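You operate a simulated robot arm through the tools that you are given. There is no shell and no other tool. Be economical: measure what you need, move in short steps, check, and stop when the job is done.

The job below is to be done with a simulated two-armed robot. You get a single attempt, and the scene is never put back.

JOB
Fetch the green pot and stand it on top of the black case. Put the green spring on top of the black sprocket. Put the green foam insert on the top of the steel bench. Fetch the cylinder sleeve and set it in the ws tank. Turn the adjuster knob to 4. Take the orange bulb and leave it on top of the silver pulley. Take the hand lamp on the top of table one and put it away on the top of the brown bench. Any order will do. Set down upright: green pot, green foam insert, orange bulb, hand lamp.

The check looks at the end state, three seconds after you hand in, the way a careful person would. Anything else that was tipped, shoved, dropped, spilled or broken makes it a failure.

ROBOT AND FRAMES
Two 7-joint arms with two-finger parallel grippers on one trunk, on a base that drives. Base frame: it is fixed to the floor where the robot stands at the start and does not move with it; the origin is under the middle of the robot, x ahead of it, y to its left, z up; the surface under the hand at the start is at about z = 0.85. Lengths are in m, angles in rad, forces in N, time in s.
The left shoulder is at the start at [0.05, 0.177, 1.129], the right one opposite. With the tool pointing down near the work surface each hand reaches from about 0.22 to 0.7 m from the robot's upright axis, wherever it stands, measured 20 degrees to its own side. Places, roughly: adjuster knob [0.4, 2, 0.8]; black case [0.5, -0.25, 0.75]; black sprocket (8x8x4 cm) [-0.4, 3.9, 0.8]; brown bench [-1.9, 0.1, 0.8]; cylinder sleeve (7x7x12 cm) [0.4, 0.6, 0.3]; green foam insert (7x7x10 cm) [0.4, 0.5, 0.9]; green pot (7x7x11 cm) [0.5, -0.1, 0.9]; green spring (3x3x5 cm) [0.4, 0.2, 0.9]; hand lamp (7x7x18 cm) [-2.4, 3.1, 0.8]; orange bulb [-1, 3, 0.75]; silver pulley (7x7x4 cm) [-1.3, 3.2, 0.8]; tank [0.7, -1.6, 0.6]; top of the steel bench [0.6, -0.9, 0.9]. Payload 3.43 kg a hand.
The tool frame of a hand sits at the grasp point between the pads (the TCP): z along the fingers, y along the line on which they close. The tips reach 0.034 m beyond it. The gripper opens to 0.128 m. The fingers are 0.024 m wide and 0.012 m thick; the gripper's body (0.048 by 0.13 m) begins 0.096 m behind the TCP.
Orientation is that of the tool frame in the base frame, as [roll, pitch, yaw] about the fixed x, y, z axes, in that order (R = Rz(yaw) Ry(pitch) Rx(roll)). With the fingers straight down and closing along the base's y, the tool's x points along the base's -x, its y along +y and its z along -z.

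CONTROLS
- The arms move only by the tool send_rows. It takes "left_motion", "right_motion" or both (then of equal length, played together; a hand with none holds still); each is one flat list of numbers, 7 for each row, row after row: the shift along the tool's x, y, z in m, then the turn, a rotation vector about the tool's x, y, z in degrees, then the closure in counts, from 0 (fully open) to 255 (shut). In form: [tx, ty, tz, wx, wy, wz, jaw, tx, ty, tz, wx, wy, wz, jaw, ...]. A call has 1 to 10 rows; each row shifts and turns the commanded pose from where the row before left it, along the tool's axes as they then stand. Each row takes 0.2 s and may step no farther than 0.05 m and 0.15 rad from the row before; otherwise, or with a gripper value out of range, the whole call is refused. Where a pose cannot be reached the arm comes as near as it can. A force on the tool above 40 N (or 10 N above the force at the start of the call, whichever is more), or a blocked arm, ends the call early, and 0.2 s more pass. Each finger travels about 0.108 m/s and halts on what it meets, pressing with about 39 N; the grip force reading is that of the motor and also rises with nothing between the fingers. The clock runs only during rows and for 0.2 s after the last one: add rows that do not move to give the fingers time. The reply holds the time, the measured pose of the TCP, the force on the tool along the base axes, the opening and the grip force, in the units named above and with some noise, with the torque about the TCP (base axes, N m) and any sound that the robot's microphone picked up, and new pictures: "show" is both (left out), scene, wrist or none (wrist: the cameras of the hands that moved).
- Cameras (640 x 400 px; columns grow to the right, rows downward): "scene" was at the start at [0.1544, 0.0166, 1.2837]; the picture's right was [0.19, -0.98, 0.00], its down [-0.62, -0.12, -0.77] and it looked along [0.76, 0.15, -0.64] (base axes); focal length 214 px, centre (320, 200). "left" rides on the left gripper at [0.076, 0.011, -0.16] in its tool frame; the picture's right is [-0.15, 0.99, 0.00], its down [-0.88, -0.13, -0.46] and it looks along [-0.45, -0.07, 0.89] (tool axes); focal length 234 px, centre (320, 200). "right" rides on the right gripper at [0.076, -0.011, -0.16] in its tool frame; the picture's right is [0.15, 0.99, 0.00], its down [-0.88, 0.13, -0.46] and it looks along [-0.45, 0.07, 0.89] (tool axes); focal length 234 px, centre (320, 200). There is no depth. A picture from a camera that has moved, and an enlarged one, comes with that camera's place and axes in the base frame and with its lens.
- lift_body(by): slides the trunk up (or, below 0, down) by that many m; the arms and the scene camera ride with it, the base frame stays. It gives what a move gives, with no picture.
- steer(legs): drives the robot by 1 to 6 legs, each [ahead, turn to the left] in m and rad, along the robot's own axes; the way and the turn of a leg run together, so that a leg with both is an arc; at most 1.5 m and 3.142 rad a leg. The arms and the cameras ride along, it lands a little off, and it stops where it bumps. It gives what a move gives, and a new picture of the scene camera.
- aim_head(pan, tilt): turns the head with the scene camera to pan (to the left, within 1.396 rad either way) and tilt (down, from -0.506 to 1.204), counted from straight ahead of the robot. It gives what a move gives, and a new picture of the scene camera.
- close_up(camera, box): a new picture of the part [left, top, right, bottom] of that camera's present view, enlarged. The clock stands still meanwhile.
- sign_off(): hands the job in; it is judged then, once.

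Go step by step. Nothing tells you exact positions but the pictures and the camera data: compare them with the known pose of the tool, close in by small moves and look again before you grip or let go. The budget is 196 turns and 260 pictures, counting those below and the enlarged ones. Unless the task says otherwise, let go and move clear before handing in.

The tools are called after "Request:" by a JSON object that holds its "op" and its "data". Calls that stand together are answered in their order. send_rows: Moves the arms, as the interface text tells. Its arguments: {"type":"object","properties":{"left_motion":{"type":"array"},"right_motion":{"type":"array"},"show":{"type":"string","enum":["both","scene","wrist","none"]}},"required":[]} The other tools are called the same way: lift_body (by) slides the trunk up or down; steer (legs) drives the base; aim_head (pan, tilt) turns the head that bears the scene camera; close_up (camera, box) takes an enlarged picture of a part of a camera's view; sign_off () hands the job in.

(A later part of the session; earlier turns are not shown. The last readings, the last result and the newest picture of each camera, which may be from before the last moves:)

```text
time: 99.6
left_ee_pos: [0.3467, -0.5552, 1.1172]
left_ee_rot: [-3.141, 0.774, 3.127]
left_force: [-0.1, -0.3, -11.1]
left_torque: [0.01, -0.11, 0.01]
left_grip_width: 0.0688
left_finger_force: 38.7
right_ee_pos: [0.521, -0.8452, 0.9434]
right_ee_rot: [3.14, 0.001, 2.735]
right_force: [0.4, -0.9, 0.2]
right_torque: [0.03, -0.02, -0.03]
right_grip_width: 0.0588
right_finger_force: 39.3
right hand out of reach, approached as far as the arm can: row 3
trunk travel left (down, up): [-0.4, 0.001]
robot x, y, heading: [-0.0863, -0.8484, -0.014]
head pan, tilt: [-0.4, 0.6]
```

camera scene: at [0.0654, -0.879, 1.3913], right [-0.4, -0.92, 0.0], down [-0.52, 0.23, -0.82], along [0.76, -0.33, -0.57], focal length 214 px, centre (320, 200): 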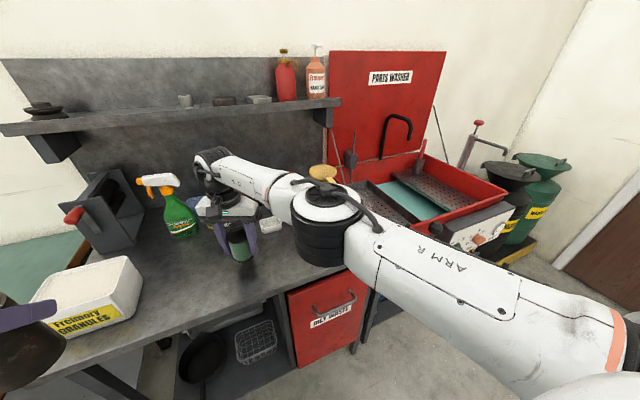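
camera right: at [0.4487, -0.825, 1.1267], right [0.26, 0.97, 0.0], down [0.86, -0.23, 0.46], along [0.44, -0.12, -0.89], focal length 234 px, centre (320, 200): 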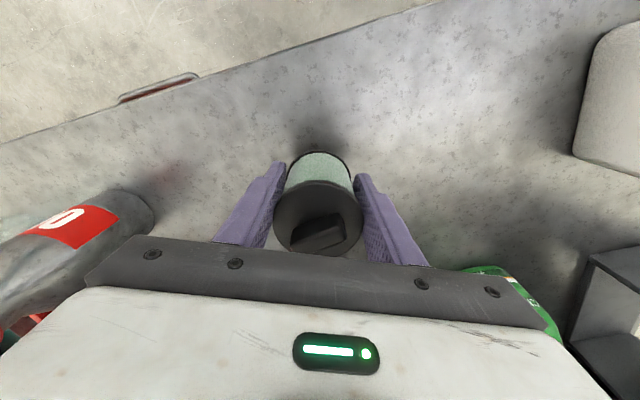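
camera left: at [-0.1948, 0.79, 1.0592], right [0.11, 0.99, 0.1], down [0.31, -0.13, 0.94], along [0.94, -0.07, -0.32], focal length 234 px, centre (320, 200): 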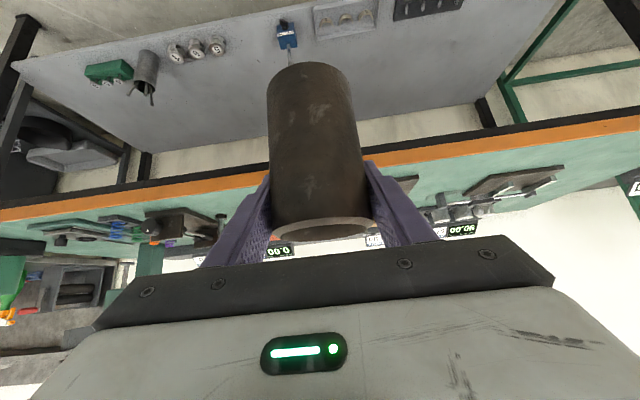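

Request:
{"op": "send_rows", "data": {"right_motion": [0, 0, 0.003, 0, 0, 0, 255, 0, 0, 0.003, 0, 0, 0, 255, 0, 0, 0, 0, 0, 0, 255]}}

Request:
{"op": "close_up", "data": {"camera": "scene", "box": [180, 190, 300, 290]}}

```text
time: 100.4
left_ee_pos: [0.3454, -0.5556, 1.1172]
left_ee_rot: [-3.14, 0.775, 3.128]
left_force: [0.1, -1.0, -11.9]
left_torque: [-0.04, -0.08, -0.02]
left_grip_width: 0.069
left_finger_force: 38.9
right_ee_pos: [0.5196, -0.8462, 0.9379]
right_ee_rot: [3.139, 0.002, 2.733]
right_force: [0.7, 0.2, -0.1]
right_torque: [-0.01, 0.02, 0.01]
right_grip_width: 0.059
right_finger_force: 39.0
trunk travel left (down, up): [-0.4, 0.001]
robot x, y, heading: [-0.0918, -0.8428, -0.012]
head pan, tilt: [-0.4, 0.6]
camera scene: at [0.0652, -0.8788, 1.3913], right [-0.4, -0.92, 0.0], down [-0.52, 0.23, -0.82], along [0.76, -0.33, -0.57], focal length 214 px, centre (320, 200)
camera right: at [0.4467, -0.8265, 1.097], right [0.26, 0.97, 0.0], down [0.86, -0.23, 0.46], along [0.44, -0.12, -0.89], focal length 234 px, centre (320, 200)
```

scene: 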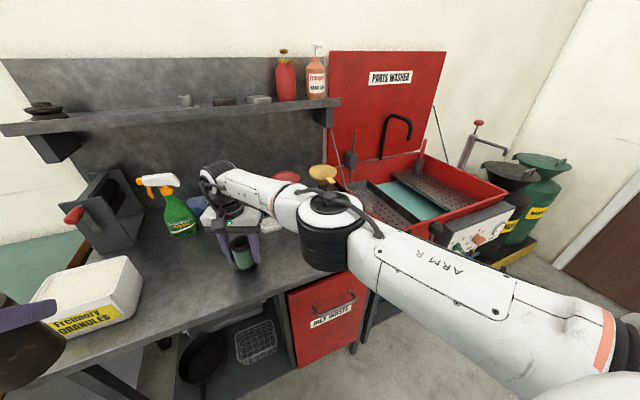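
right: 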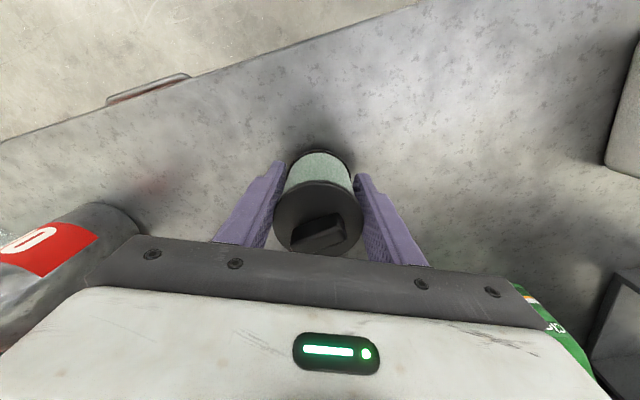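

```text
4.00 times, centred on (240, 240) of scene
camera zoom: at [0.0652, -0.8788, 1.3913], right [-0.4, -0.92, 0.0], down [-0.52, 0.23, -0.82], along [0.76, -0.33, -0.57], focal length 858 px, centre (640, 40)
```

zoom: 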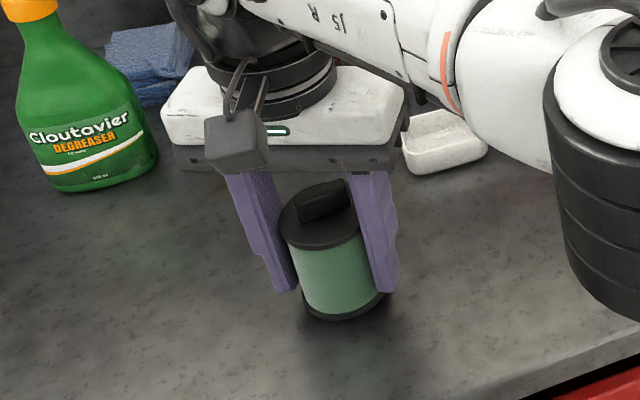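

Request:
{"op": "send_rows", "data": {"right_motion": [0, 0, 0.004, 0, 0, 0, 255, 0, 0, 0.004, 0, 0, 0, 255, 0, 0, 0.003, 0, 0, 0, 255, 0, 0, 0, 0, 0, 0, 255], "show": "none"}}

```text
time: 101.4
left_ee_pos: [0.3453, -0.5567, 1.1182]
left_ee_rot: [-3.14, 0.775, 3.127]
left_force: [0.2, 0.3, -11.3]
left_torque: [-0.01, -0.08, 0.02]
left_grip_width: 0.0688
left_finger_force: 39.0
right_ee_pos: [0.5206, -0.8472, 0.9282]
right_ee_rot: [3.14, 0.0, 2.733]
right_force: [-0.2, 0.0, -0.8]
right_torque: [0.04, -0.02, -0.02]
right_grip_width: 0.0592
right_finger_force: 39.4
trunk travel left (down, up): [-0.4, 0.001]
robot x, y, heading: [-0.0897, -0.8436, -0.012]
head pan, tilt: [-0.4, 0.6]
```

Request:
{"op": "send_rows", "data": {"right_motion": [0, 0, 0.004, 0, 0, 0, 255, 0, 0, 0.004, 0, 0, 0, 255, 0, 0, 0.002, 0, 0, 0, 255, 0, 0, 0, 0, 0, 0, 255], "show": "wrist"}}

Request:
{"op": "close_up", "data": {"camera": "scene", "box": [180, 190, 300, 290]}}

```text
time: 102.4
left_ee_pos: [0.344, -0.5539, 1.1173]
left_ee_rot: [3.141, 0.777, 3.128]
left_force: [-0.9, -0.2, -12.8]
left_torque: [0.01, -0.08, -0.01]
left_grip_width: 0.0691
left_finger_force: 39.0
right_ee_pos: [0.519, -0.8459, 0.9227]
right_ee_rot: [3.136, 0.008, 2.732]
right_force: [3.2, 2.7, 28.4]
right_torque: [-0.23, -0.18, 0.01]
right_grip_width: 0.0589
right_finger_force: 38.7
trunk travel left (down, up): [-0.4, 0.001]
robot x, y, heading: [-0.0853, -0.8446, -0.013]
head pan, tilt: [-0.4, 0.6]
camera right: at [0.4439, -0.8263, 1.0803], right [0.26, 0.97, 0.0], down [0.85, -0.23, 0.46], along [0.45, -0.12, -0.89], focal length 234 px, centre (320, 200)
```

right: 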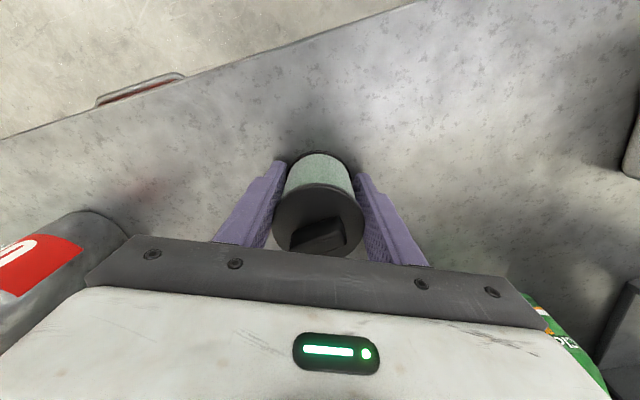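

```text
4.00 times, centred on (240, 240) of scene
camera zoom: at [0.0625, -0.8784, 1.3918], right [-0.4, -0.92, 0.0], down [-0.52, 0.23, -0.83], along [0.76, -0.33, -0.56], focal length 858 px, centre (640, 40)
```

zoom: 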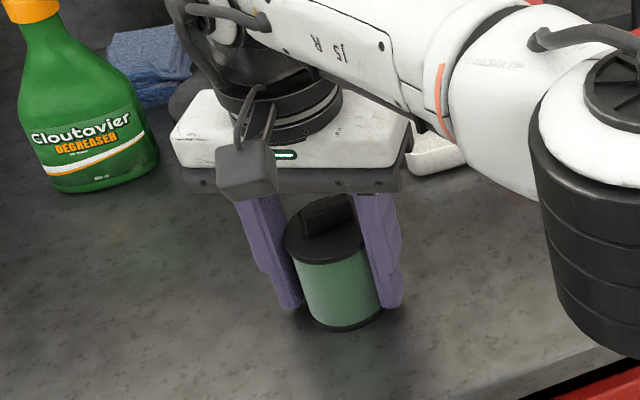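

Contact shows at 28 N (bench at z≈0.88). I'm easing up 4 mm, releasing, and rising straight up.

Request:
{"op": "send_rows", "data": {"right_motion": [0, 0, -0.004, 0, 0, 0, 255, 0, 0, 0, 0, 0, 0, 200, 0, 0, 0, 0, 0, 0, 120, 0, 0, 0, 0, 0, 0, 40, 0, 0, 0, 0, 0, 0, 0, 0, 0, -0.03, 0, 0, 0, 0, 0, 0, -0.05, 0, 0, 0, 0, 0, 0, -0.05, 0, 0, 0, 0, 0, 0, -0.04, 0, 0, 0, 0]}}

```text
time: 104.4
left_ee_pos: [0.3453, -0.5556, 1.1165]
left_ee_rot: [3.14, 0.774, 3.128]
left_force: [-0.6, 0.0, -12.0]
left_torque: [0.04, -0.07, -0.03]
left_grip_width: 0.0687
left_finger_force: 38.8
right_ee_pos: [0.5163, -0.8492, 1.091]
right_ee_rot: [3.14, 0.002, 2.734]
right_force: [-0.8, 0.3, 0.5]
right_torque: [0.0, -0.03, 0.02]
right_grip_width: 0.1281
right_finger_force: 0.1
right hand out of reach, approached as far as the arm can: row 9
trunk travel left (down, up): [-0.4, 0.001]
robot x, y, heading: [-0.0875, -0.8418, -0.015]
head pan, tilt: [-0.4, 0.6]
camera scene: at [0.0647, -0.8787, 1.3913], right [-0.4, -0.92, 0.0], down [-0.52, 0.23, -0.83], along [0.76, -0.33, -0.56], focal length 214 px, centre (320, 200)
camera right: at [0.4422, -0.829, 1.2499], right [0.26, 0.97, 0.0], down [0.86, -0.23, 0.46], along [0.44, -0.12, -0.89], focal length 234 px, centre (320, 200)
```

scene: 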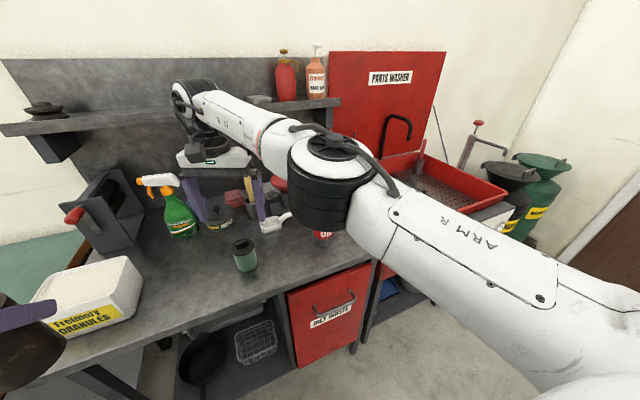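
right: 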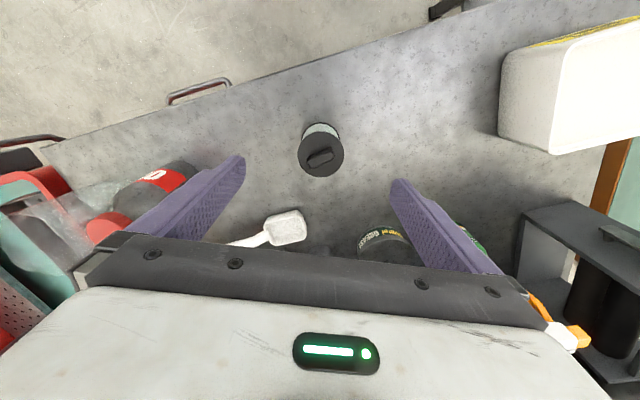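

The insert stands on the bench. I'm backing off, tucking the right hand in, and moving along to the parts washer.

Request:
{"op": "steer", "data": {"legs": [[-0.27, 0]]}}

Request:
{"op": "send_rows", "data": {"right_motion": [0.03, -0.03, 0, 0, 0, -7, 0, 0.03, -0.03, 0, 0, 0, -7, 0, 0.035, -0.03, 0, 0, 0, -7, 0, 0.04, -0.02, 0, 0, 0, 0, 0, 0.04, -0.02, 0, 0, 0, 0, 0, 0, 0, 0, 0, 0, 0, 0], "show": "none"}}

Request:
{"op": "steer", "data": {"legs": [[0, -1.56], [0.75, 0], [0, 1.571]]}}

```text
time: 106.3
left_ee_pos: [0.0736, -0.5511, 1.1183]
left_ee_rot: [3.141, 0.773, 3.13]
left_force: [0.2, 0.2, -10.5]
left_torque: [0.01, -0.1, 0.0]
left_grip_width: 0.0688
left_finger_force: 39.6
right_ee_pos: [0.2438, -0.8449, 1.0904]
right_ee_rot: [3.141, 0.001, 2.733]
right_force: [-0.7, -0.3, 0.4]
right_torque: [-0.03, -0.04, 0.0]
right_grip_width: 0.128
right_finger_force: 0.0
trunk travel left (down, up): [-0.4, 0.001]
robot x, y, heading: [-0.3628, -0.8433, -0.01]
head pan, tilt: [-0.4, 0.6]
camera scene: at [-0.2071, -0.8755, 1.3914], right [-0.4, -0.92, 0.0], down [-0.52, 0.22, -0.83], along [0.76, -0.33, -0.56], focal length 214 px, centre (320, 200)
```

scene: 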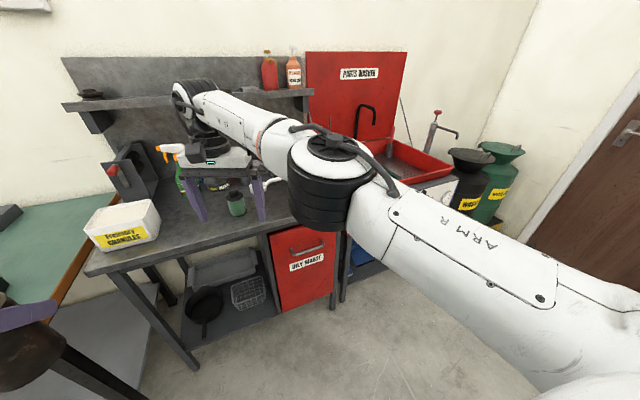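

```text
time: 107.7
left_ee_pos: [0.0741, -0.5516, 1.1174]
left_ee_rot: [-3.142, 0.773, 3.129]
left_force: [0.5, -0.4, -11.8]
left_torque: [0.03, -0.07, -0.02]
left_grip_width: 0.0688
left_finger_force: 38.8
right_ee_pos: [0.0457, -0.9413, 1.0894]
right_ee_rot: [3.141, 0.001, 3.099]
right_force: [0.3, -0.3, 0.9]
right_torque: [-0.01, -0.02, 0.0]
right_grip_width: 0.128
right_finger_force: 0.1
trunk travel left (down, up): [-0.4, 0.001]
robot x, y, heading: [-0.3605, -0.8359, -0.011]
head pan, tilt: [-0.4, 0.6]
```

```text
time: 119.4
left_ee_pos: [0.0714, -1.3105, 1.1174]
left_ee_rot: [3.14, 0.774, 3.11]
left_force: [0.0, 0.9, -12.0]
left_torque: [-0.01, -0.06, 0.0]
left_grip_width: 0.0687
left_finger_force: 38.6
right_ee_pos: [0.0369, -1.6975, 1.0882]
right_ee_rot: [3.141, 0.0, 3.082]
right_force: [-0.1, -0.2, 0.1]
right_torque: [0.01, -0.03, -0.01]
right_grip_width: 0.128
right_finger_force: 0.1
trunk travel left (down, up): [-0.4, 0.001]
robot x, y, heading: [-0.3667, -1.5871, -0.029]
head pan, tilt: [-0.4, 0.6]
camera scene: at [-0.2139, -1.6279, 1.3913], right [-0.41, -0.91, 0.0], down [-0.51, 0.23, -0.82], along [0.75, -0.34, -0.57], focal length 214 px, centre (320, 200)
```

scene: 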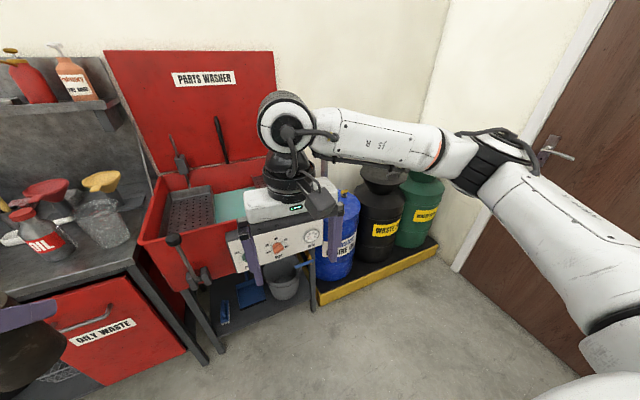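

Request:
{"op": "aim_head", "data": {"pan": 0.0, "tilt": 0.55}}

Request:
{"op": "close_up", "data": {"camera": "scene", "box": [220, 60, 540, 260]}}

```text
time: 120.3
left_ee_pos: [0.0711, -1.3091, 1.1161]
left_ee_rot: [-3.141, 0.773, 3.11]
left_force: [-0.4, 0.3, -11.7]
left_torque: [0.01, -0.03, -0.01]
left_grip_width: 0.0685
left_finger_force: 38.5
right_ee_pos: [0.0379, -1.6978, 1.0886]
right_ee_rot: [3.14, 0.004, 3.084]
right_force: [0.2, 0.1, 0.2]
right_torque: [0.0, -0.02, 0.04]
right_grip_width: 0.1277
right_finger_force: 0.2
trunk travel left (down, up): [-0.4, 0.001]
robot x, y, heading: [-0.3662, -1.5873, -0.029]
head pan, tilt: [0.0, 0.55]
camera scene: at [-0.2045, -1.594, 1.3958], right [-0.03, -1.0, 0.0], down [-0.52, 0.01, -0.85], along [0.85, -0.02, -0.52], focal length 214 px, centre (320, 200)
```

scene: 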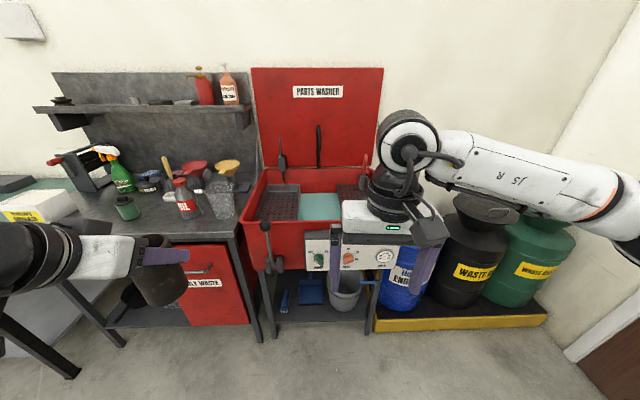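

```text
2.00 times, centred on (380, 160) of scene
camera zoom: at [-0.2045, -1.594, 1.3958], right [-0.03, -1.0, 0.0], down [-0.52, 0.01, -0.85], along [0.85, -0.02, -0.52], focal length 429 px, centre (200, 280)
```

zoom: 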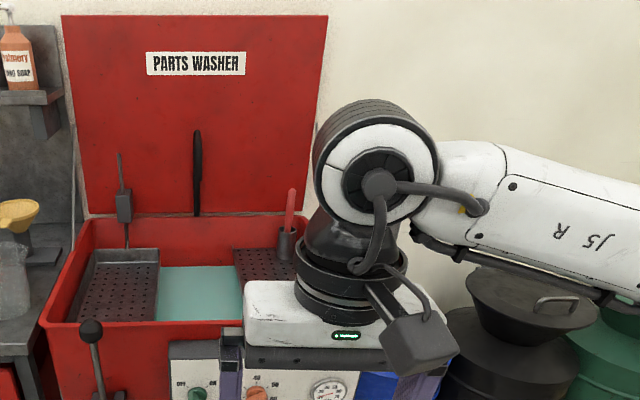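

The tank is the red basin (x≈0.46–0.97, y≈-1.85 to -1.34). I'm moving the right hand aside and driving nearer to see the inside.

Request:
{"op": "send_rows", "data": {"right_motion": [0.03, -0.035, 0, 0, 0, 0, 0, 0.03, -0.035, 0, 0, 0, 0, 0, 0.03, -0.035, 0, 0, 0, 0, 0, 0, -0.04, 0, 0, 0, 0, 0, 0, -0.04, 0, 0, 0, 0, 0, 0, 0, 0, 0, 0, 0, 0], "show": "none"}}

Request:
{"op": "steer", "data": {"legs": [[0.3, 0]]}}

Request:
{"op": "aim_head", "data": {"pan": 0.03, "tilt": 0.75}}

```text
time: 121.7
left_ee_pos: [0.0731, -1.3094, 1.1162]
left_ee_rot: [-3.14, 0.773, 3.113]
left_force: [0.2, 0.2, -12.0]
left_torque: [0.0, -0.08, 0.02]
left_grip_width: 0.069
left_finger_force: 39.2
right_ee_pos: [-0.0624, -1.8804, 1.0885]
right_ee_rot: [3.141, 0.001, 3.085]
right_force: [0.0, -1.0, 0.1]
right_torque: [-0.01, 0.01, 0.0]
right_grip_width: 0.1282
right_finger_force: 0.0
trunk travel left (down, up): [-0.4, 0.001]
robot x, y, heading: [-0.3665, -1.59, -0.028]
head pan, tilt: [0.0, 0.55]
```

```text
time: 123.7
left_ee_pos: [0.3699, -1.32, 1.1171]
left_ee_rot: [3.141, 0.773, 3.107]
left_force: [0.3, -0.2, -11.2]
left_torque: [-0.01, -0.07, -0.04]
left_grip_width: 0.0688
left_finger_force: 39.1
right_ee_pos: [0.2337, -1.8902, 1.0899]
right_ee_rot: [3.141, 0.0, 3.076]
right_force: [0.0, 0.2, -0.1]
right_torque: [0.01, 0.04, 0.0]
right_grip_width: 0.1276
right_finger_force: 0.1
trunk travel left (down, up): [-0.4, 0.001]
robot x, y, heading: [-0.0686, -1.5946, -0.031]
head pan, tilt: [0.0, 0.55]
camera scene: at [0.0934, -1.6035, 1.3957], right [-0.03, -1.0, 0.0], down [-0.52, 0.02, -0.85], along [0.85, -0.03, -0.52], focal length 214 px, centre (320, 200)
```

scene: 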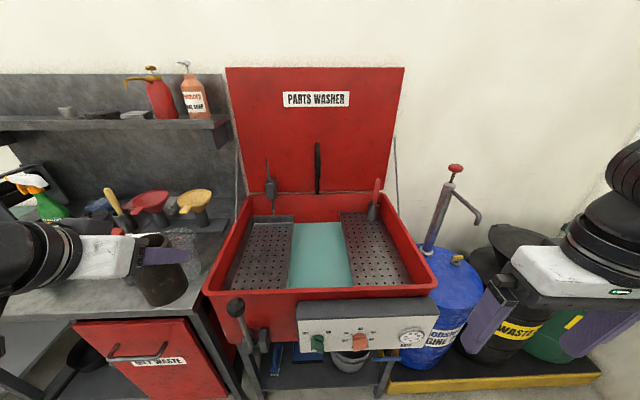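

```text
time: 124.4
left_ee_pos: [0.3691, -1.3206, 1.1172]
left_ee_rot: [3.141, 0.771, 3.106]
left_force: [-0.2, -0.2, -11.8]
left_torque: [0.01, -0.07, 0.0]
left_grip_width: 0.0688
left_finger_force: 38.5
right_ee_pos: [0.2323, -1.8882, 1.0888]
right_ee_rot: [3.14, 0.004, 3.078]
right_force: [0.1, 0.5, -0.3]
right_torque: [0.03, -0.02, -0.04]
right_grip_width: 0.128
right_finger_force: 0.0
trunk travel left (down, up): [-0.4, 0.001]
robot x, y, heading: [-0.0687, -1.6017, -0.033]
head pan, tilt: [0.03, 0.75]
camera scene: at [0.0857, -1.6008, 1.3785], right [0.0, -1.0, 0.0], down [-0.68, 0.0, -0.73], along [0.73, 0.0, -0.68], focal length 214 px, centre (320, 200)
```

scene: 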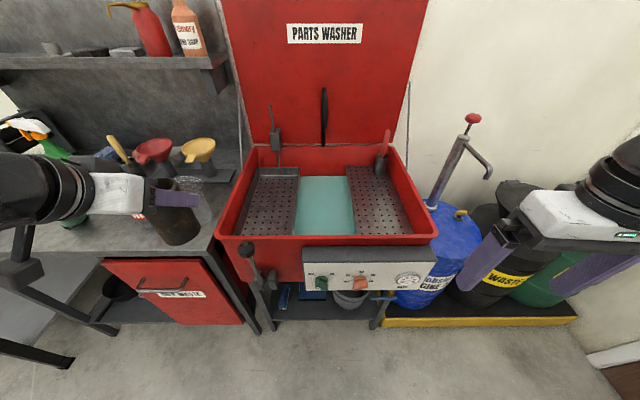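

The liquid channel runs between two drain trays, centred near y≈-1.61. I'll drive a bit closer and bring the sleeve over the channel.

Request:
{"op": "steer", "data": {"legs": [[0.08, 0]]}}

Request:
{"op": "send_rows", "data": {"left_motion": [0, -0.035, 0, 0, 0, 0, 255, 0, -0.035, 0, 0, 0, 0, 255, 0, -0.035, 0, 0, 0, 0, 255, 0, -0.035, 0, 0, 0, 0, 255, 0, -0.035, 0, 0, 0, 0, 255, 0, -0.035, 0, 0, 0, 0, 255, 0, -0.035, 0, 0, 0, 0, 255, 0, -0.035, 0, 0, 0, 0, 255, 0, 0, 0, 0, 0, 0, 255]}}

```text
time: 125.5
left_ee_pos: [0.4479, -1.3234, 1.1152]
left_ee_rot: [-3.141, 0.772, 3.107]
left_force: [-0.1, 0.1, -11.8]
left_torque: [0.05, -0.06, 0.0]
left_grip_width: 0.0687
left_finger_force: 38.9
right_ee_pos: [0.3101, -1.8905, 1.0888]
right_ee_rot: [3.141, 0.0, 3.078]
right_force: [-0.3, -0.5, 0.6]
right_torque: [-0.02, 0.03, -0.01]
right_grip_width: 0.1282
right_finger_force: 0.1
trunk travel left (down, up): [-0.4, 0.001]
robot x, y, heading: [0.0093, -1.6028, -0.026]
head pan, tilt: [0.03, 0.75]
camera scene: at [0.1639, -1.6033, 1.3783], right [0.0, -1.0, 0.0], down [-0.68, 0.0, -0.73], along [0.73, 0.0, -0.68], focal length 214 px, centre (320, 200)
```

scene: 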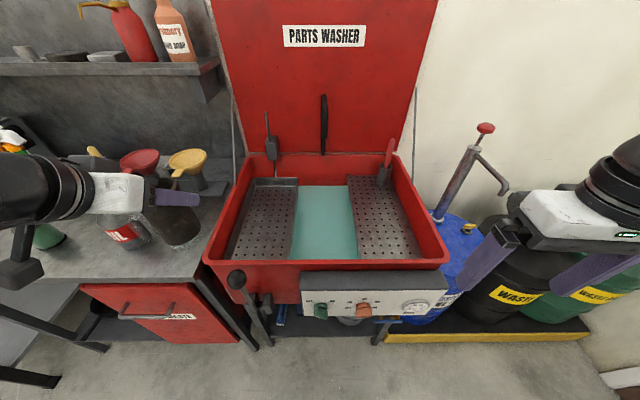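

```text
time: 127.5
left_ee_pos: [0.4427, -1.6028, 1.116]
left_ee_rot: [-3.141, 0.77, 3.107]
left_force: [0.4, 0.2, -11.4]
left_torque: [0.03, -0.05, -0.03]
left_grip_width: 0.0689
left_finger_force: 38.4
left hand out of reach, approached as far as the arm can: row 1
right_ee_pos: [0.3113, -1.8914, 1.0906]
right_ee_rot: [3.141, 0.003, 3.077]
right_force: [-0.3, -0.2, 0.4]
right_torque: [0.01, 0.0, 0.02]
right_grip_width: 0.1281
right_finger_force: 0.0
trunk travel left (down, up): [-0.4, 0.001]
robot x, y, heading: [0.0118, -1.6019, -0.026]
head pan, tilt: [0.03, 0.75]
camera scene: at [0.163, -1.603, 1.3784], right [0.0, -1.0, 0.0], down [-0.68, 0.0, -0.73], along [0.73, 0.0, -0.68], focal length 214 px, centre (320, 200)
camera left: at [0.2778, -1.5853, 1.1782], right [0.14, 0.99, 0.1], down [0.31, -0.14, 0.94], along [0.94, -0.1, -0.32], focal length 234 px, centre (320, 200)
```

scene: 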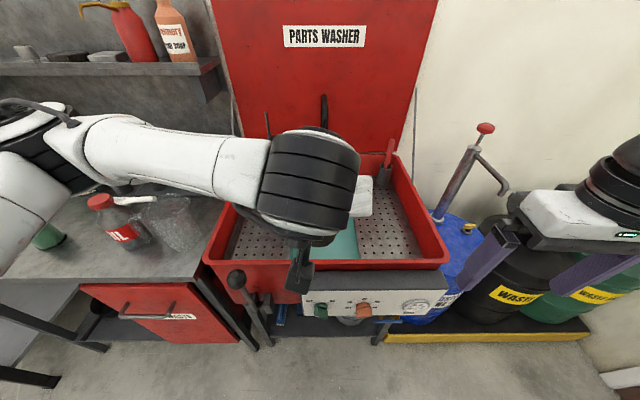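
left: 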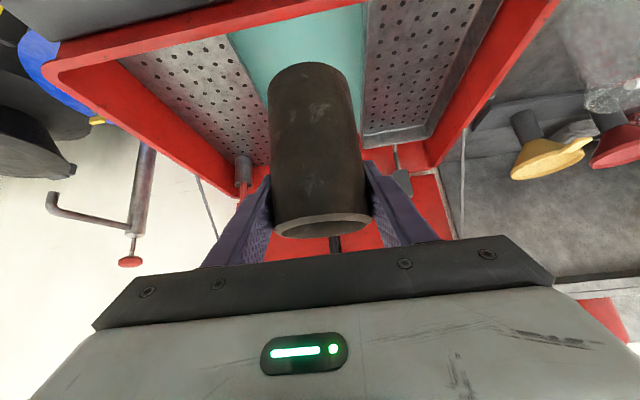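

Rim at about x=0.47, z=0.87, and liquid near z≈0.74. I'm moving the sleeve forward over the channel.

Request:
{"op": "send_rows", "data": {"left_motion": [-0.0287, 0, 0.0279, 0, 0, 0, 255, -0.0287, 0, 0.0279, 0, 0, 0, 255, -0.0287, 0, 0.0279, 0, 0, 0, 255, -0.0287, 0, 0.0279, 0, 0, 0, 255, -0.0287, 0, 0.0279, 0, 0, 0, 255, -0.0287, 0, 0.0279, 0, 0, 0, 255, 0, 0, 0, 0, 0, 0, 255], "right_motion": [0.03, 0, 0, 0, 0, 0, 0, 0.03, 0, 0, 0, 0, 0, 0, 0.03, 0, 0, 0, 0, 0, 0, 0, 0, 0, 0, 0, 0, 0, 0, 0, 0, 0, 0, 0, 0, 0, 0, 0, 0, 0, 0, 0, 0, 0, 0, 0, 0, 0, 0]}}

```text
time: 129.1
left_ee_pos: [0.684, -1.6117, 1.1168]
left_ee_rot: [3.139, 0.771, 3.106]
left_force: [0.7, -0.6, -12.0]
left_torque: [-0.04, -0.09, 0.0]
left_grip_width: 0.0689
left_finger_force: 38.9
right_ee_pos: [0.2435, -1.8926, 1.1046]
right_ee_rot: [3.14, 0.001, 3.08]
right_force: [-0.1, 0.0, -1.2]
right_torque: [-0.02, 0.0, -0.03]
right_grip_width: 0.1281
right_finger_force: 0.1
right hand out of reach, approached as far as the arm can: row 3
trunk travel left (down, up): [-0.4, 0.001]
robot x, y, heading: [0.0119, -1.6016, -0.031]
head pan, tilt: [0.03, 0.75]
camera scene: at [0.163, -1.6037, 1.3784], right [0.0, -1.0, 0.0], down [-0.68, 0.0, -0.73], along [0.73, 0.0, -0.68], focal length 214 px, centre (320, 200)
camera right: at [0.1681, -1.8994, 1.2638], right [-0.08, 1.0, 0.0], down [0.89, 0.07, 0.46], along [0.45, 0.04, -0.89], focal length 234 px, centre (320, 200)
camera left: at [0.5183, -1.5947, 1.1792], right [0.14, 0.98, 0.1], down [0.31, -0.14, 0.94], along [0.94, -0.1, -0.32], focal length 234 px, centre (320, 200)
```

scene: 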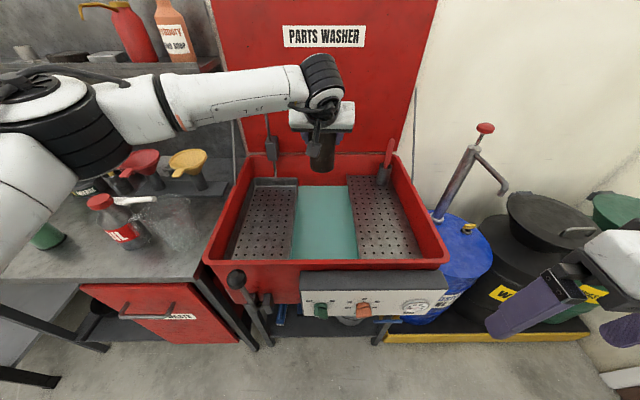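
right: 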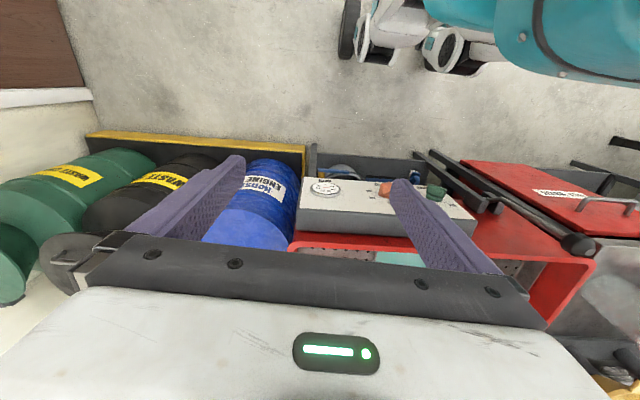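
left: 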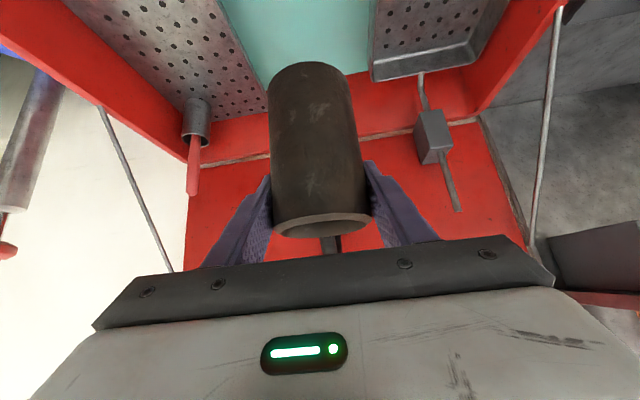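

Request:
{"op": "lift_body", "data": {"by": -0.2}}

Request:
{"op": "send_rows", "data": {"left_motion": [0, 0, 0, 0, 0, 0, 255]}}

```text
time: 131.3
left_ee_pos: [0.6832, -1.6119, 0.9165]
left_ee_rot: [3.14, 0.772, 3.106]
left_force: [0.6, -0.8, -11.1]
left_torque: [0.02, -0.07, -0.01]
left_grip_width: 0.0688
left_finger_force: 38.8
right_ee_pos: [0.2445, -1.8934, 0.9067]
right_ee_rot: [3.137, 0.002, 3.08]
right_force: [0.1, 0.0, -0.1]
right_torque: [0.03, 0.0, 0.02]
right_grip_width: 0.128
right_finger_force: 0.1
trunk travel left (down, up): [-0.2, 0.201]
robot x, y, heading: [0.0061, -1.6046, -0.029]
head pan, tilt: [0.03, 0.75]
```

```text
time: 131.7
left_ee_pos: [0.6832, -1.6117, 0.9159]
left_ee_rot: [3.139, 0.772, 3.107]
left_force: [-0.2, 0.2, -11.5]
left_torque: [0.06, -0.05, 0.01]
left_grip_width: 0.0688
left_finger_force: 39.1
right_ee_pos: [0.2444, -1.8928, 0.9041]
right_ee_rot: [3.139, 0.0, 3.079]
right_force: [-0.7, -0.3, -0.5]
right_torque: [0.0, -0.03, 0.02]
right_grip_width: 0.1281
right_finger_force: 0.1
trunk travel left (down, up): [-0.2, 0.201]
robot x, y, heading: [0.0094, -1.5999, -0.034]
head pan, tilt: [0.03, 0.75]
camera scene: at [0.1632, -1.6038, 1.1784], right [0.0, -1.0, 0.0], down [-0.68, 0.0, -0.73], along [0.73, 0.0, -0.68], focal length 214 px, centre (320, 200)
camera left: at [0.5183, -1.5947, 0.9793], right [0.14, 0.98, 0.1], down [0.31, -0.14, 0.94], along [0.94, -0.1, -0.32], focal length 234 px, centre (320, 200)
```

scene: 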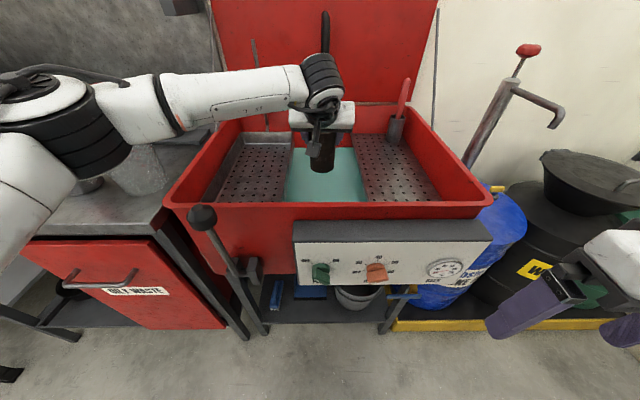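
left: 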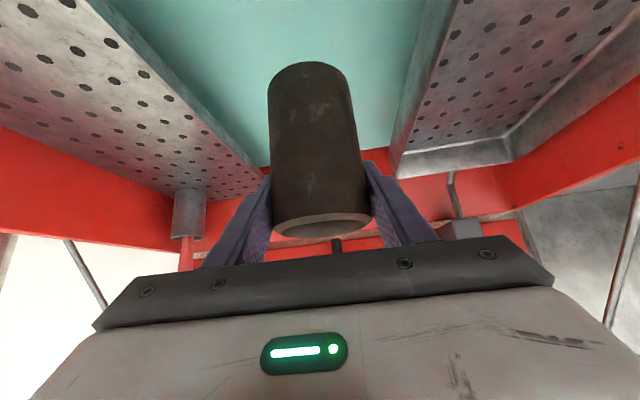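

Request:
{"op": "send_rows", "data": {"left_motion": [0.002, 0, 0.026, 0, 0, 0, 255, 0.002, 0, 0.026, 0, 0, 0, 255, 0.002, 0, 0.026, 0, 0, 0, 255, 0, 0, 0, 0, 0, 0, 255]}}

Request:
{"op": "close_up", "data": {"camera": "scene", "box": [220, 80, 440, 220]}}

```text
time: 132.7
left_ee_pos: [0.7317, -1.6139, 0.8566]
left_ee_rot: [3.139, 0.772, 3.103]
left_force: [0.6, 0.0, -11.7]
left_torque: [-0.02, -0.05, 0.02]
left_grip_width: 0.0691
left_finger_force: 39.2
right_ee_pos: [0.2448, -1.8933, 0.9048]
right_ee_rot: [3.139, 0.0, 3.077]
right_force: [-0.4, -0.6, 0.4]
right_torque: [-0.01, -0.01, -0.02]
right_grip_width: 0.1282
right_finger_force: 0.0
trunk travel left (down, up): [-0.2, 0.201]
robot x, y, heading: [0.0096, -1.6034, -0.029]
head pan, tilt: [0.03, 0.75]
camera scene: at [0.1633, -1.6038, 1.1783], right [0.0, -1.0, 0.0], down [-0.68, 0.0, -0.73], along [0.73, 0.0, -0.68], focal length 214 px, centre (320, 200)
camera left: at [0.5681, -1.5968, 0.9188], right [0.14, 0.98, 0.1], down [0.31, -0.14, 0.94], along [0.94, -0.1, -0.32], focal length 234 px, centre (320, 200)
```

scene: 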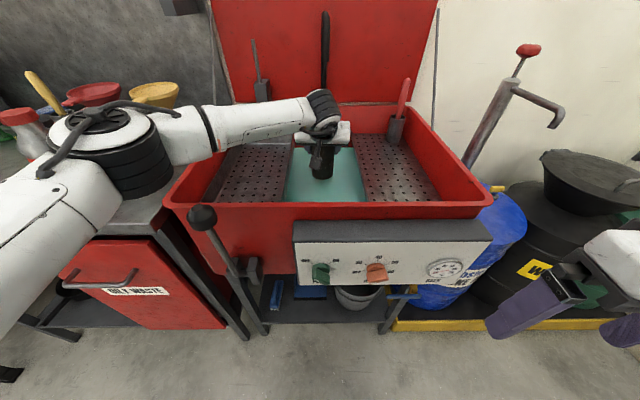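
left: 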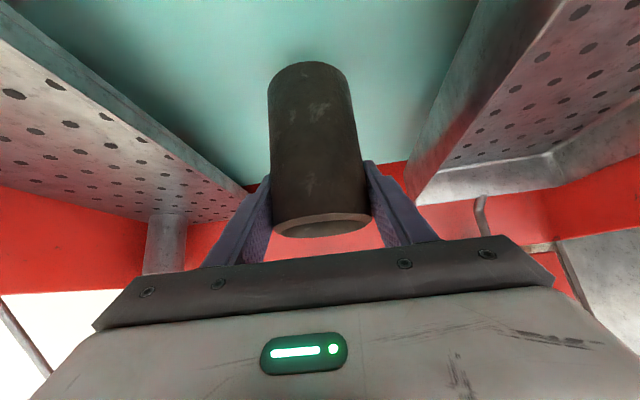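

```text
2.86 times, centred on (330, 150) of scene
camera zoom: at [0.1633, -1.6038, 1.1783], right [0.0, -1.0, 0.0], down [-0.68, 0.0, -0.73], along [0.73, 0.0, -0.68], focal length 613 px, centre (291, 343)
```

zoom: 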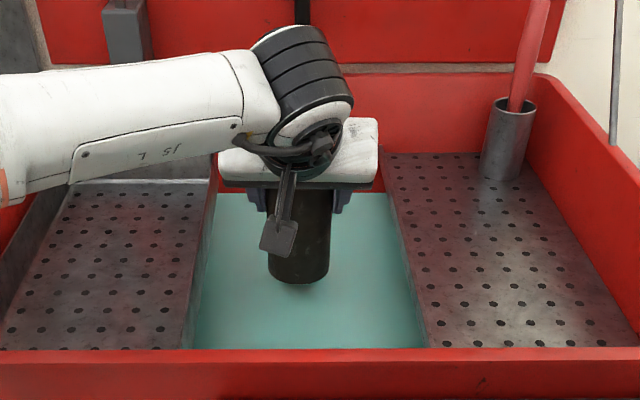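

The sleeve is within the channel. I'm lowering straight down in small steps.

Request:
{"op": "send_rows", "data": {"left_motion": [0.0042, 0, 0.0043, 0, 0, 0, 255, 0.0042, 0, 0.0043, 0, 0, 0, 255, 0.0042, 0, 0.0043, 0, 0, 0, 255, 0.0042, 0, 0.0043, 0, 0, 0, 255, 0, 0, 0, 0, 0, 0, 255], "show": "none"}}

Request:
{"op": "close_up", "data": {"camera": "scene", "box": [220, 80, 440, 220]}}

```text
time: 133.9
left_ee_pos: [0.7339, -1.6131, 0.8327]
left_ee_rot: [3.139, 0.772, 3.106]
left_force: [0.4, -0.5, -11.2]
left_torque: [-0.02, -0.07, 0.0]
left_grip_width: 0.0689
left_finger_force: 39.0
right_ee_pos: [0.244, -1.8924, 0.9045]
right_ee_rot: [3.14, -0.003, 3.08]
right_force: [-0.6, -0.6, 0.0]
right_torque: [-0.03, -0.04, -0.02]
right_grip_width: 0.1282
right_finger_force: 0.1
trunk travel left (down, up): [-0.2, 0.201]
robot x, y, heading: [0.0093, -1.5985, -0.035]
head pan, tilt: [0.03, 0.75]
```

```text
2.86 times, centred on (330, 150) of scene
camera zoom: at [0.1633, -1.6038, 1.1783], right [0.0, -1.0, 0.0], down [-0.68, 0.0, -0.73], along [0.73, 0.0, -0.68], focal length 613 px, centre (291, 343)
```

zoom: 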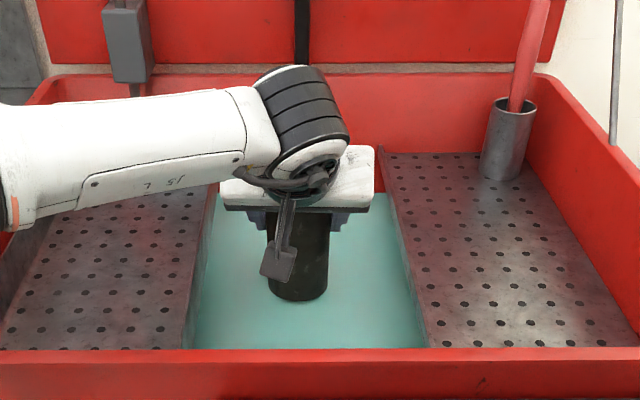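

Request:
{"op": "send_rows", "data": {"left_motion": [0.0042, 0, 0.0043, 0, 0, 0, 255, 0.0042, 0, 0.0043, 0, 0, 0, 255, 0.0035, 0, 0.0036, 0, 0, 0, 255, 0.0035, 0, 0.0036, 0, 0, 0, 255, 0, 0, 0, 0, 0, 0, 255]}}

Request:
{"op": "close_up", "data": {"camera": "scene", "box": [220, 80, 440, 220]}}

```text
time: 135.1
left_ee_pos: [0.7337, -1.612, 0.8109]
left_ee_rot: [3.141, 0.772, 3.106]
left_force: [-0.5, 0.0, -11.6]
left_torque: [-0.01, -0.04, 0.0]
left_grip_width: 0.069
left_finger_force: 38.6
right_ee_pos: [0.2435, -1.8934, 0.9053]
right_ee_rot: [3.14, 0.0, 3.079]
right_force: [-0.1, 0.4, 0.0]
right_torque: [0.01, 0.01, -0.02]
right_grip_width: 0.128
right_finger_force: 0.0
trunk travel left (down, up): [-0.2, 0.201]
robot x, y, heading: [0.0139, -1.6063, -0.03]
head pan, tilt: [0.03, 0.75]
camera scene: at [0.1633, -1.6038, 1.1783], right [0.0, -1.0, 0.0], down [-0.68, 0.0, -0.73], along [0.73, 0.0, -0.68], focal length 214 px, centre (320, 200)
camera left: at [0.5686, -1.5963, 0.873], right [0.14, 0.98, 0.1], down [0.31, -0.14, 0.94], along [0.94, -0.1, -0.32], focal length 234 px, centre (320, 200)
```

scene: 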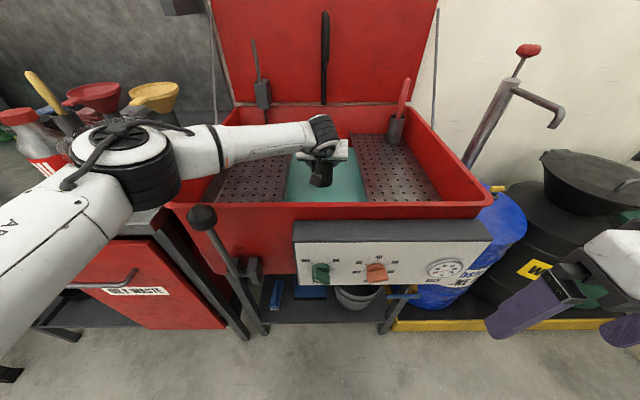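
left: 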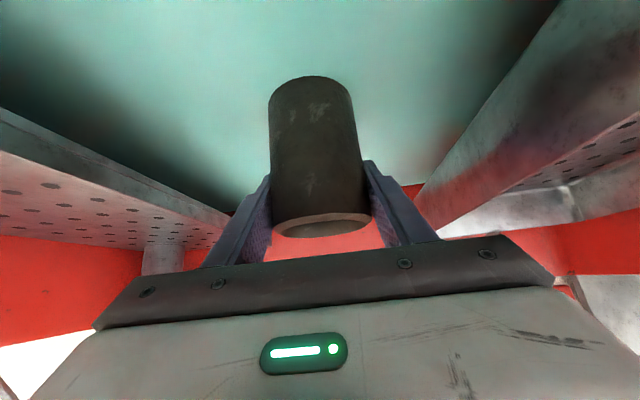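

```text
2.86 times, centred on (330, 150) of scene
camera zoom: at [0.1633, -1.6038, 1.1783], right [0.0, -1.0, 0.0], down [-0.68, 0.0, -0.73], along [0.73, 0.0, -0.68], focal length 613 px, centre (291, 343)
```

zoom: 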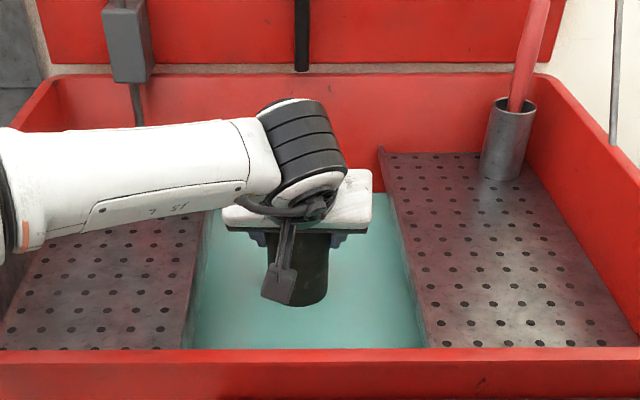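

The sleeve's bottom is entering the liquid (surface near z≈0.73). I'm lowering further toward the floor.

Request:
{"op": "send_rows", "data": {"left_motion": [0.0042, 0, 0.0043, 0, 0, 0, 255, 0.0042, 0, 0.0043, 0, 0, 0, 255, 0.0042, 0, 0.0043, 0, 0, 0, 255, 0.0042, 0, 0.0043, 0, 0, 0, 255, 0.0042, 0, 0.0043, 0, 0, 0, 255, 0, 0, 0, 0, 0, 0, 255]}}

```text
time: 136.5
left_ee_pos: [0.7327, -1.6125, 0.7814]
left_ee_rot: [3.14, 0.77, 3.106]
left_force: [0.6, -0.2, -9.6]
left_torque: [-0.02, -0.07, 0.0]
left_grip_width: 0.0687
left_finger_force: 39.8
right_ee_pos: [0.2436, -1.8932, 0.9048]
right_ee_rot: [3.139, 0.0, 3.078]
right_force: [0.5, -0.3, 0.3]
right_torque: [0.0, -0.02, 0.0]
right_grip_width: 0.128
right_finger_force: 0.0
trunk travel left (down, up): [-0.2, 0.201]
robot x, y, heading: [0.0081, -1.5994, -0.032]
head pan, tilt: [0.03, 0.75]
camera scene: at [0.1631, -1.6038, 1.1784], right [0.0, -1.0, 0.0], down [-0.68, 0.0, -0.73], along [0.73, 0.0, -0.68], focal length 214 px, centre (320, 200)
camera left: at [0.568, -1.5962, 0.8435], right [0.14, 0.98, 0.1], down [0.31, -0.14, 0.94], along [0.94, -0.1, -0.32], focal length 234 px, centre (320, 200)
```

scene: 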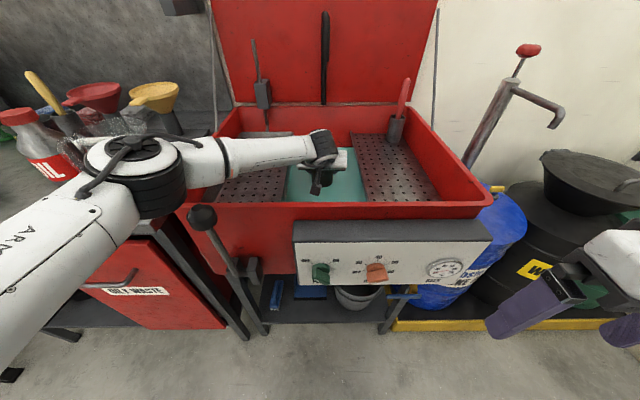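
left: 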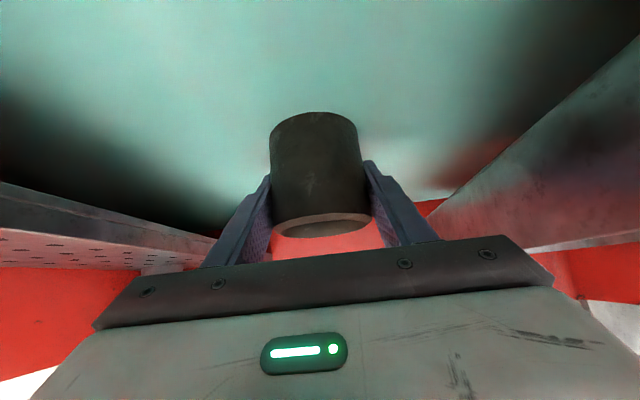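

The left elbow is getting near the black lever knob, so I'm checking that gap before going lower.

Request:
{"op": "close_up", "data": {"camera": "scene", "box": [60, 110, 260, 240]}}

```text
3.08 times, centred on (160, 175) of scene
camera zoom: at [0.1631, -1.6038, 1.1784], right [0.0, -1.0, 0.0], down [-0.68, 0.0, -0.73], along [0.73, 0.0, -0.68], focal length 660 px, centre (812, 277)
```

zoom: 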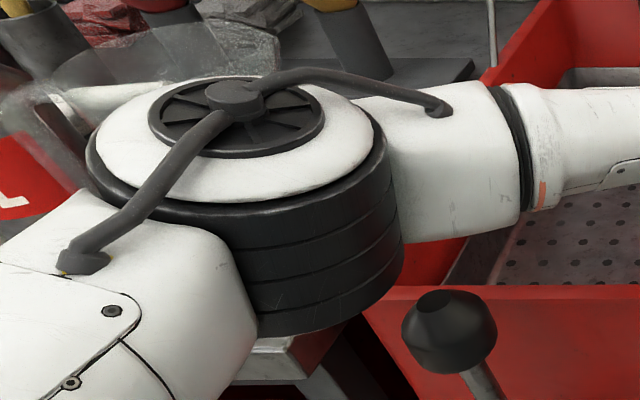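

Request:
{"op": "send_rows", "data": {"left_motion": [0.0035, 0, 0.0036, 0, 0, 0, 255, 0.0035, 0, 0.0036, 0, 0, 0, 255, 0, 0, 0, 0, 0, 0, 255]}}

Request:
{"op": "close_up", "data": {"camera": "scene", "box": [60, 110, 260, 240]}}

```text
time: 137.3
left_ee_pos: [0.7326, -1.6133, 0.7721]
left_ee_rot: [3.14, 0.772, 3.107]
left_force: [-0.4, -0.5, -10.0]
left_torque: [0.0, -0.04, 0.02]
left_grip_width: 0.0691
left_finger_force: 38.9
right_ee_pos: [0.2446, -1.892, 0.9042]
right_ee_rot: [3.139, 0.0, 3.078]
right_force: [0.3, 0.9, 0.4]
right_torque: [-0.03, 0.0, 0.0]
right_grip_width: 0.1281
right_finger_force: 0.0
trunk travel left (down, up): [-0.2, 0.201]
robot x, y, heading: [0.011, -1.6, -0.032]
head pan, tilt: [0.03, 0.75]
camera scene: at [0.1631, -1.6038, 1.1784], right [0.0, -1.0, 0.0], down [-0.68, 0.0, -0.73], along [0.73, 0.0, -0.68], focal length 214 px, centre (320, 200)
camera left: at [0.5684, -1.596, 0.8331], right [0.14, 0.98, 0.1], down [0.31, -0.14, 0.94], along [0.94, -0.1, -0.32], focal length 234 px, centre (320, 200)
```

scene: 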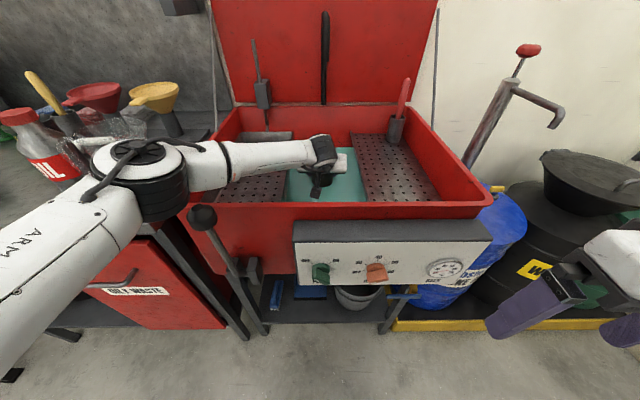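
left: 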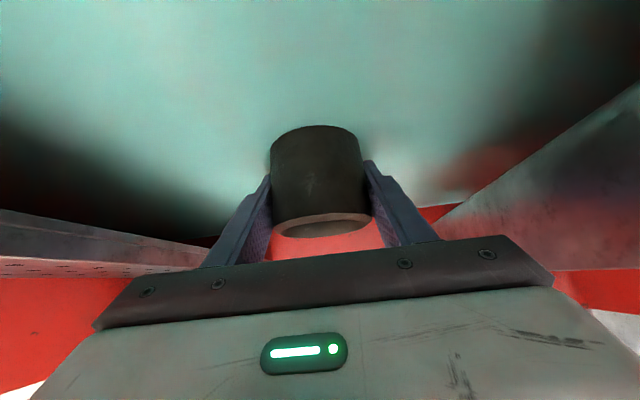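

```text
3.08 times, centred on (160, 175) of scene
camera zoom: at [0.1631, -1.6038, 1.1784], right [0.0, -1.0, 0.0], down [-0.68, 0.0, -0.73], along [0.73, 0.0, -0.68], focal length 660 px, centre (812, 277)
```

zoom: 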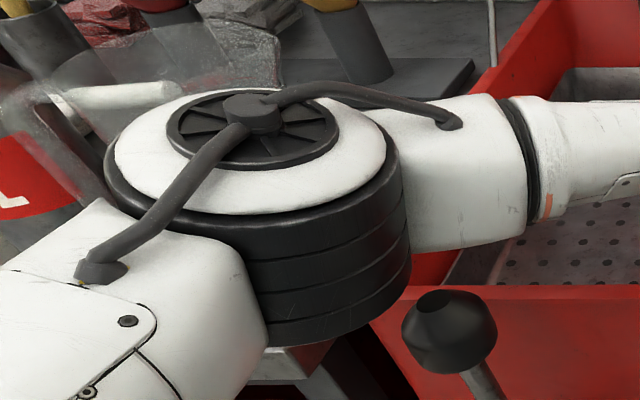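

The knob gap is small, so I'll stop here. The sleeve is well into the liquid with only a few cm to the floor. I'm releasing and retreating upward along the fingers.

Request:
{"op": "send_rows", "data": {"left_motion": [0, 0, 0, 0, 0, 0, 200, 0, 0, 0, 0, 0, 0, 120, 0, 0, 0, 0, 0, 0, 40, 0, 0, 0, 0, 0, 0, 20, 0, 0, 0, 0, 0, 0, 20, -0.028, 0, -0.028, 0, 0, 0, 20, -0.028, 0, -0.028, 0, 0, 0, 20, -0.028, 0, -0.028, 0, 0, 0, 20, -0.028, 0, -0.028, 0, 0, 0, 20, -0.028, 0, -0.028, 0, 0, 0, 20]}}

```text
time: 139.5
left_ee_pos: [0.7356, -1.613, 0.9701]
left_ee_rot: [-3.141, 0.769, 3.107]
left_force: [-0.4, 0.3, 0.2]
left_torque: [-0.03, 0.01, -0.02]
left_grip_width: 0.1178
left_finger_force: 0.1
right_ee_pos: [0.2423, -1.894, 0.9038]
right_ee_rot: [3.139, 0.002, 3.079]
right_force: [0.1, -0.4, -0.2]
right_torque: [0.02, 0.01, 0.04]
right_grip_width: 0.128
right_finger_force: 0.1
trunk travel left (down, up): [-0.2, 0.201]
robot x, y, heading: [0.009, -1.5968, -0.031]
head pan, tilt: [0.03, 0.75]
camera scene: at [0.1619, -1.6039, 1.1786], right [0.0, -1.0, 0.0], down [-0.68, 0.0, -0.73], along [0.73, 0.0, -0.68], focal length 214 px, centre (320, 200)
camera left: at [0.5705, -1.5971, 1.0324], right [0.14, 0.98, 0.1], down [0.31, -0.14, 0.94], along [0.94, -0.1, -0.32], focal length 234 px, centre (320, 200)
```

scene: 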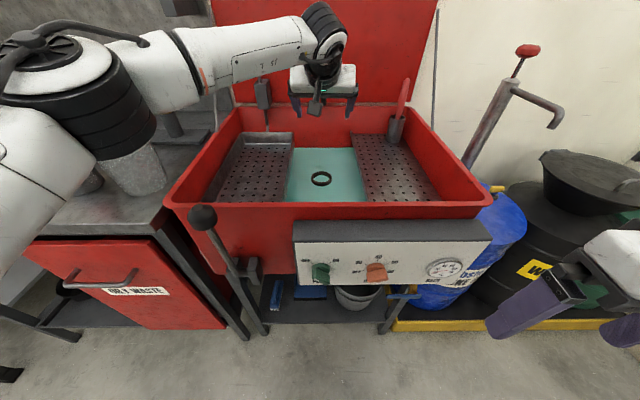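
left: 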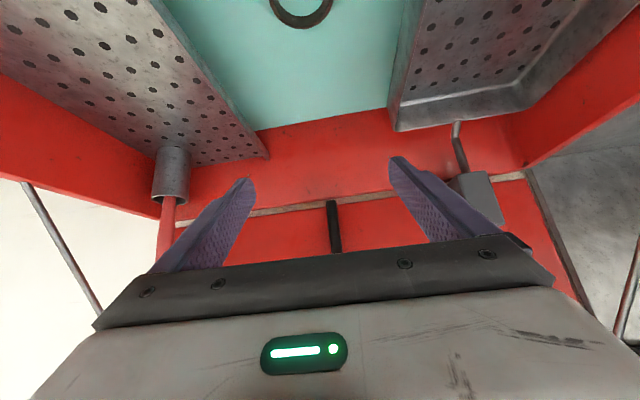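

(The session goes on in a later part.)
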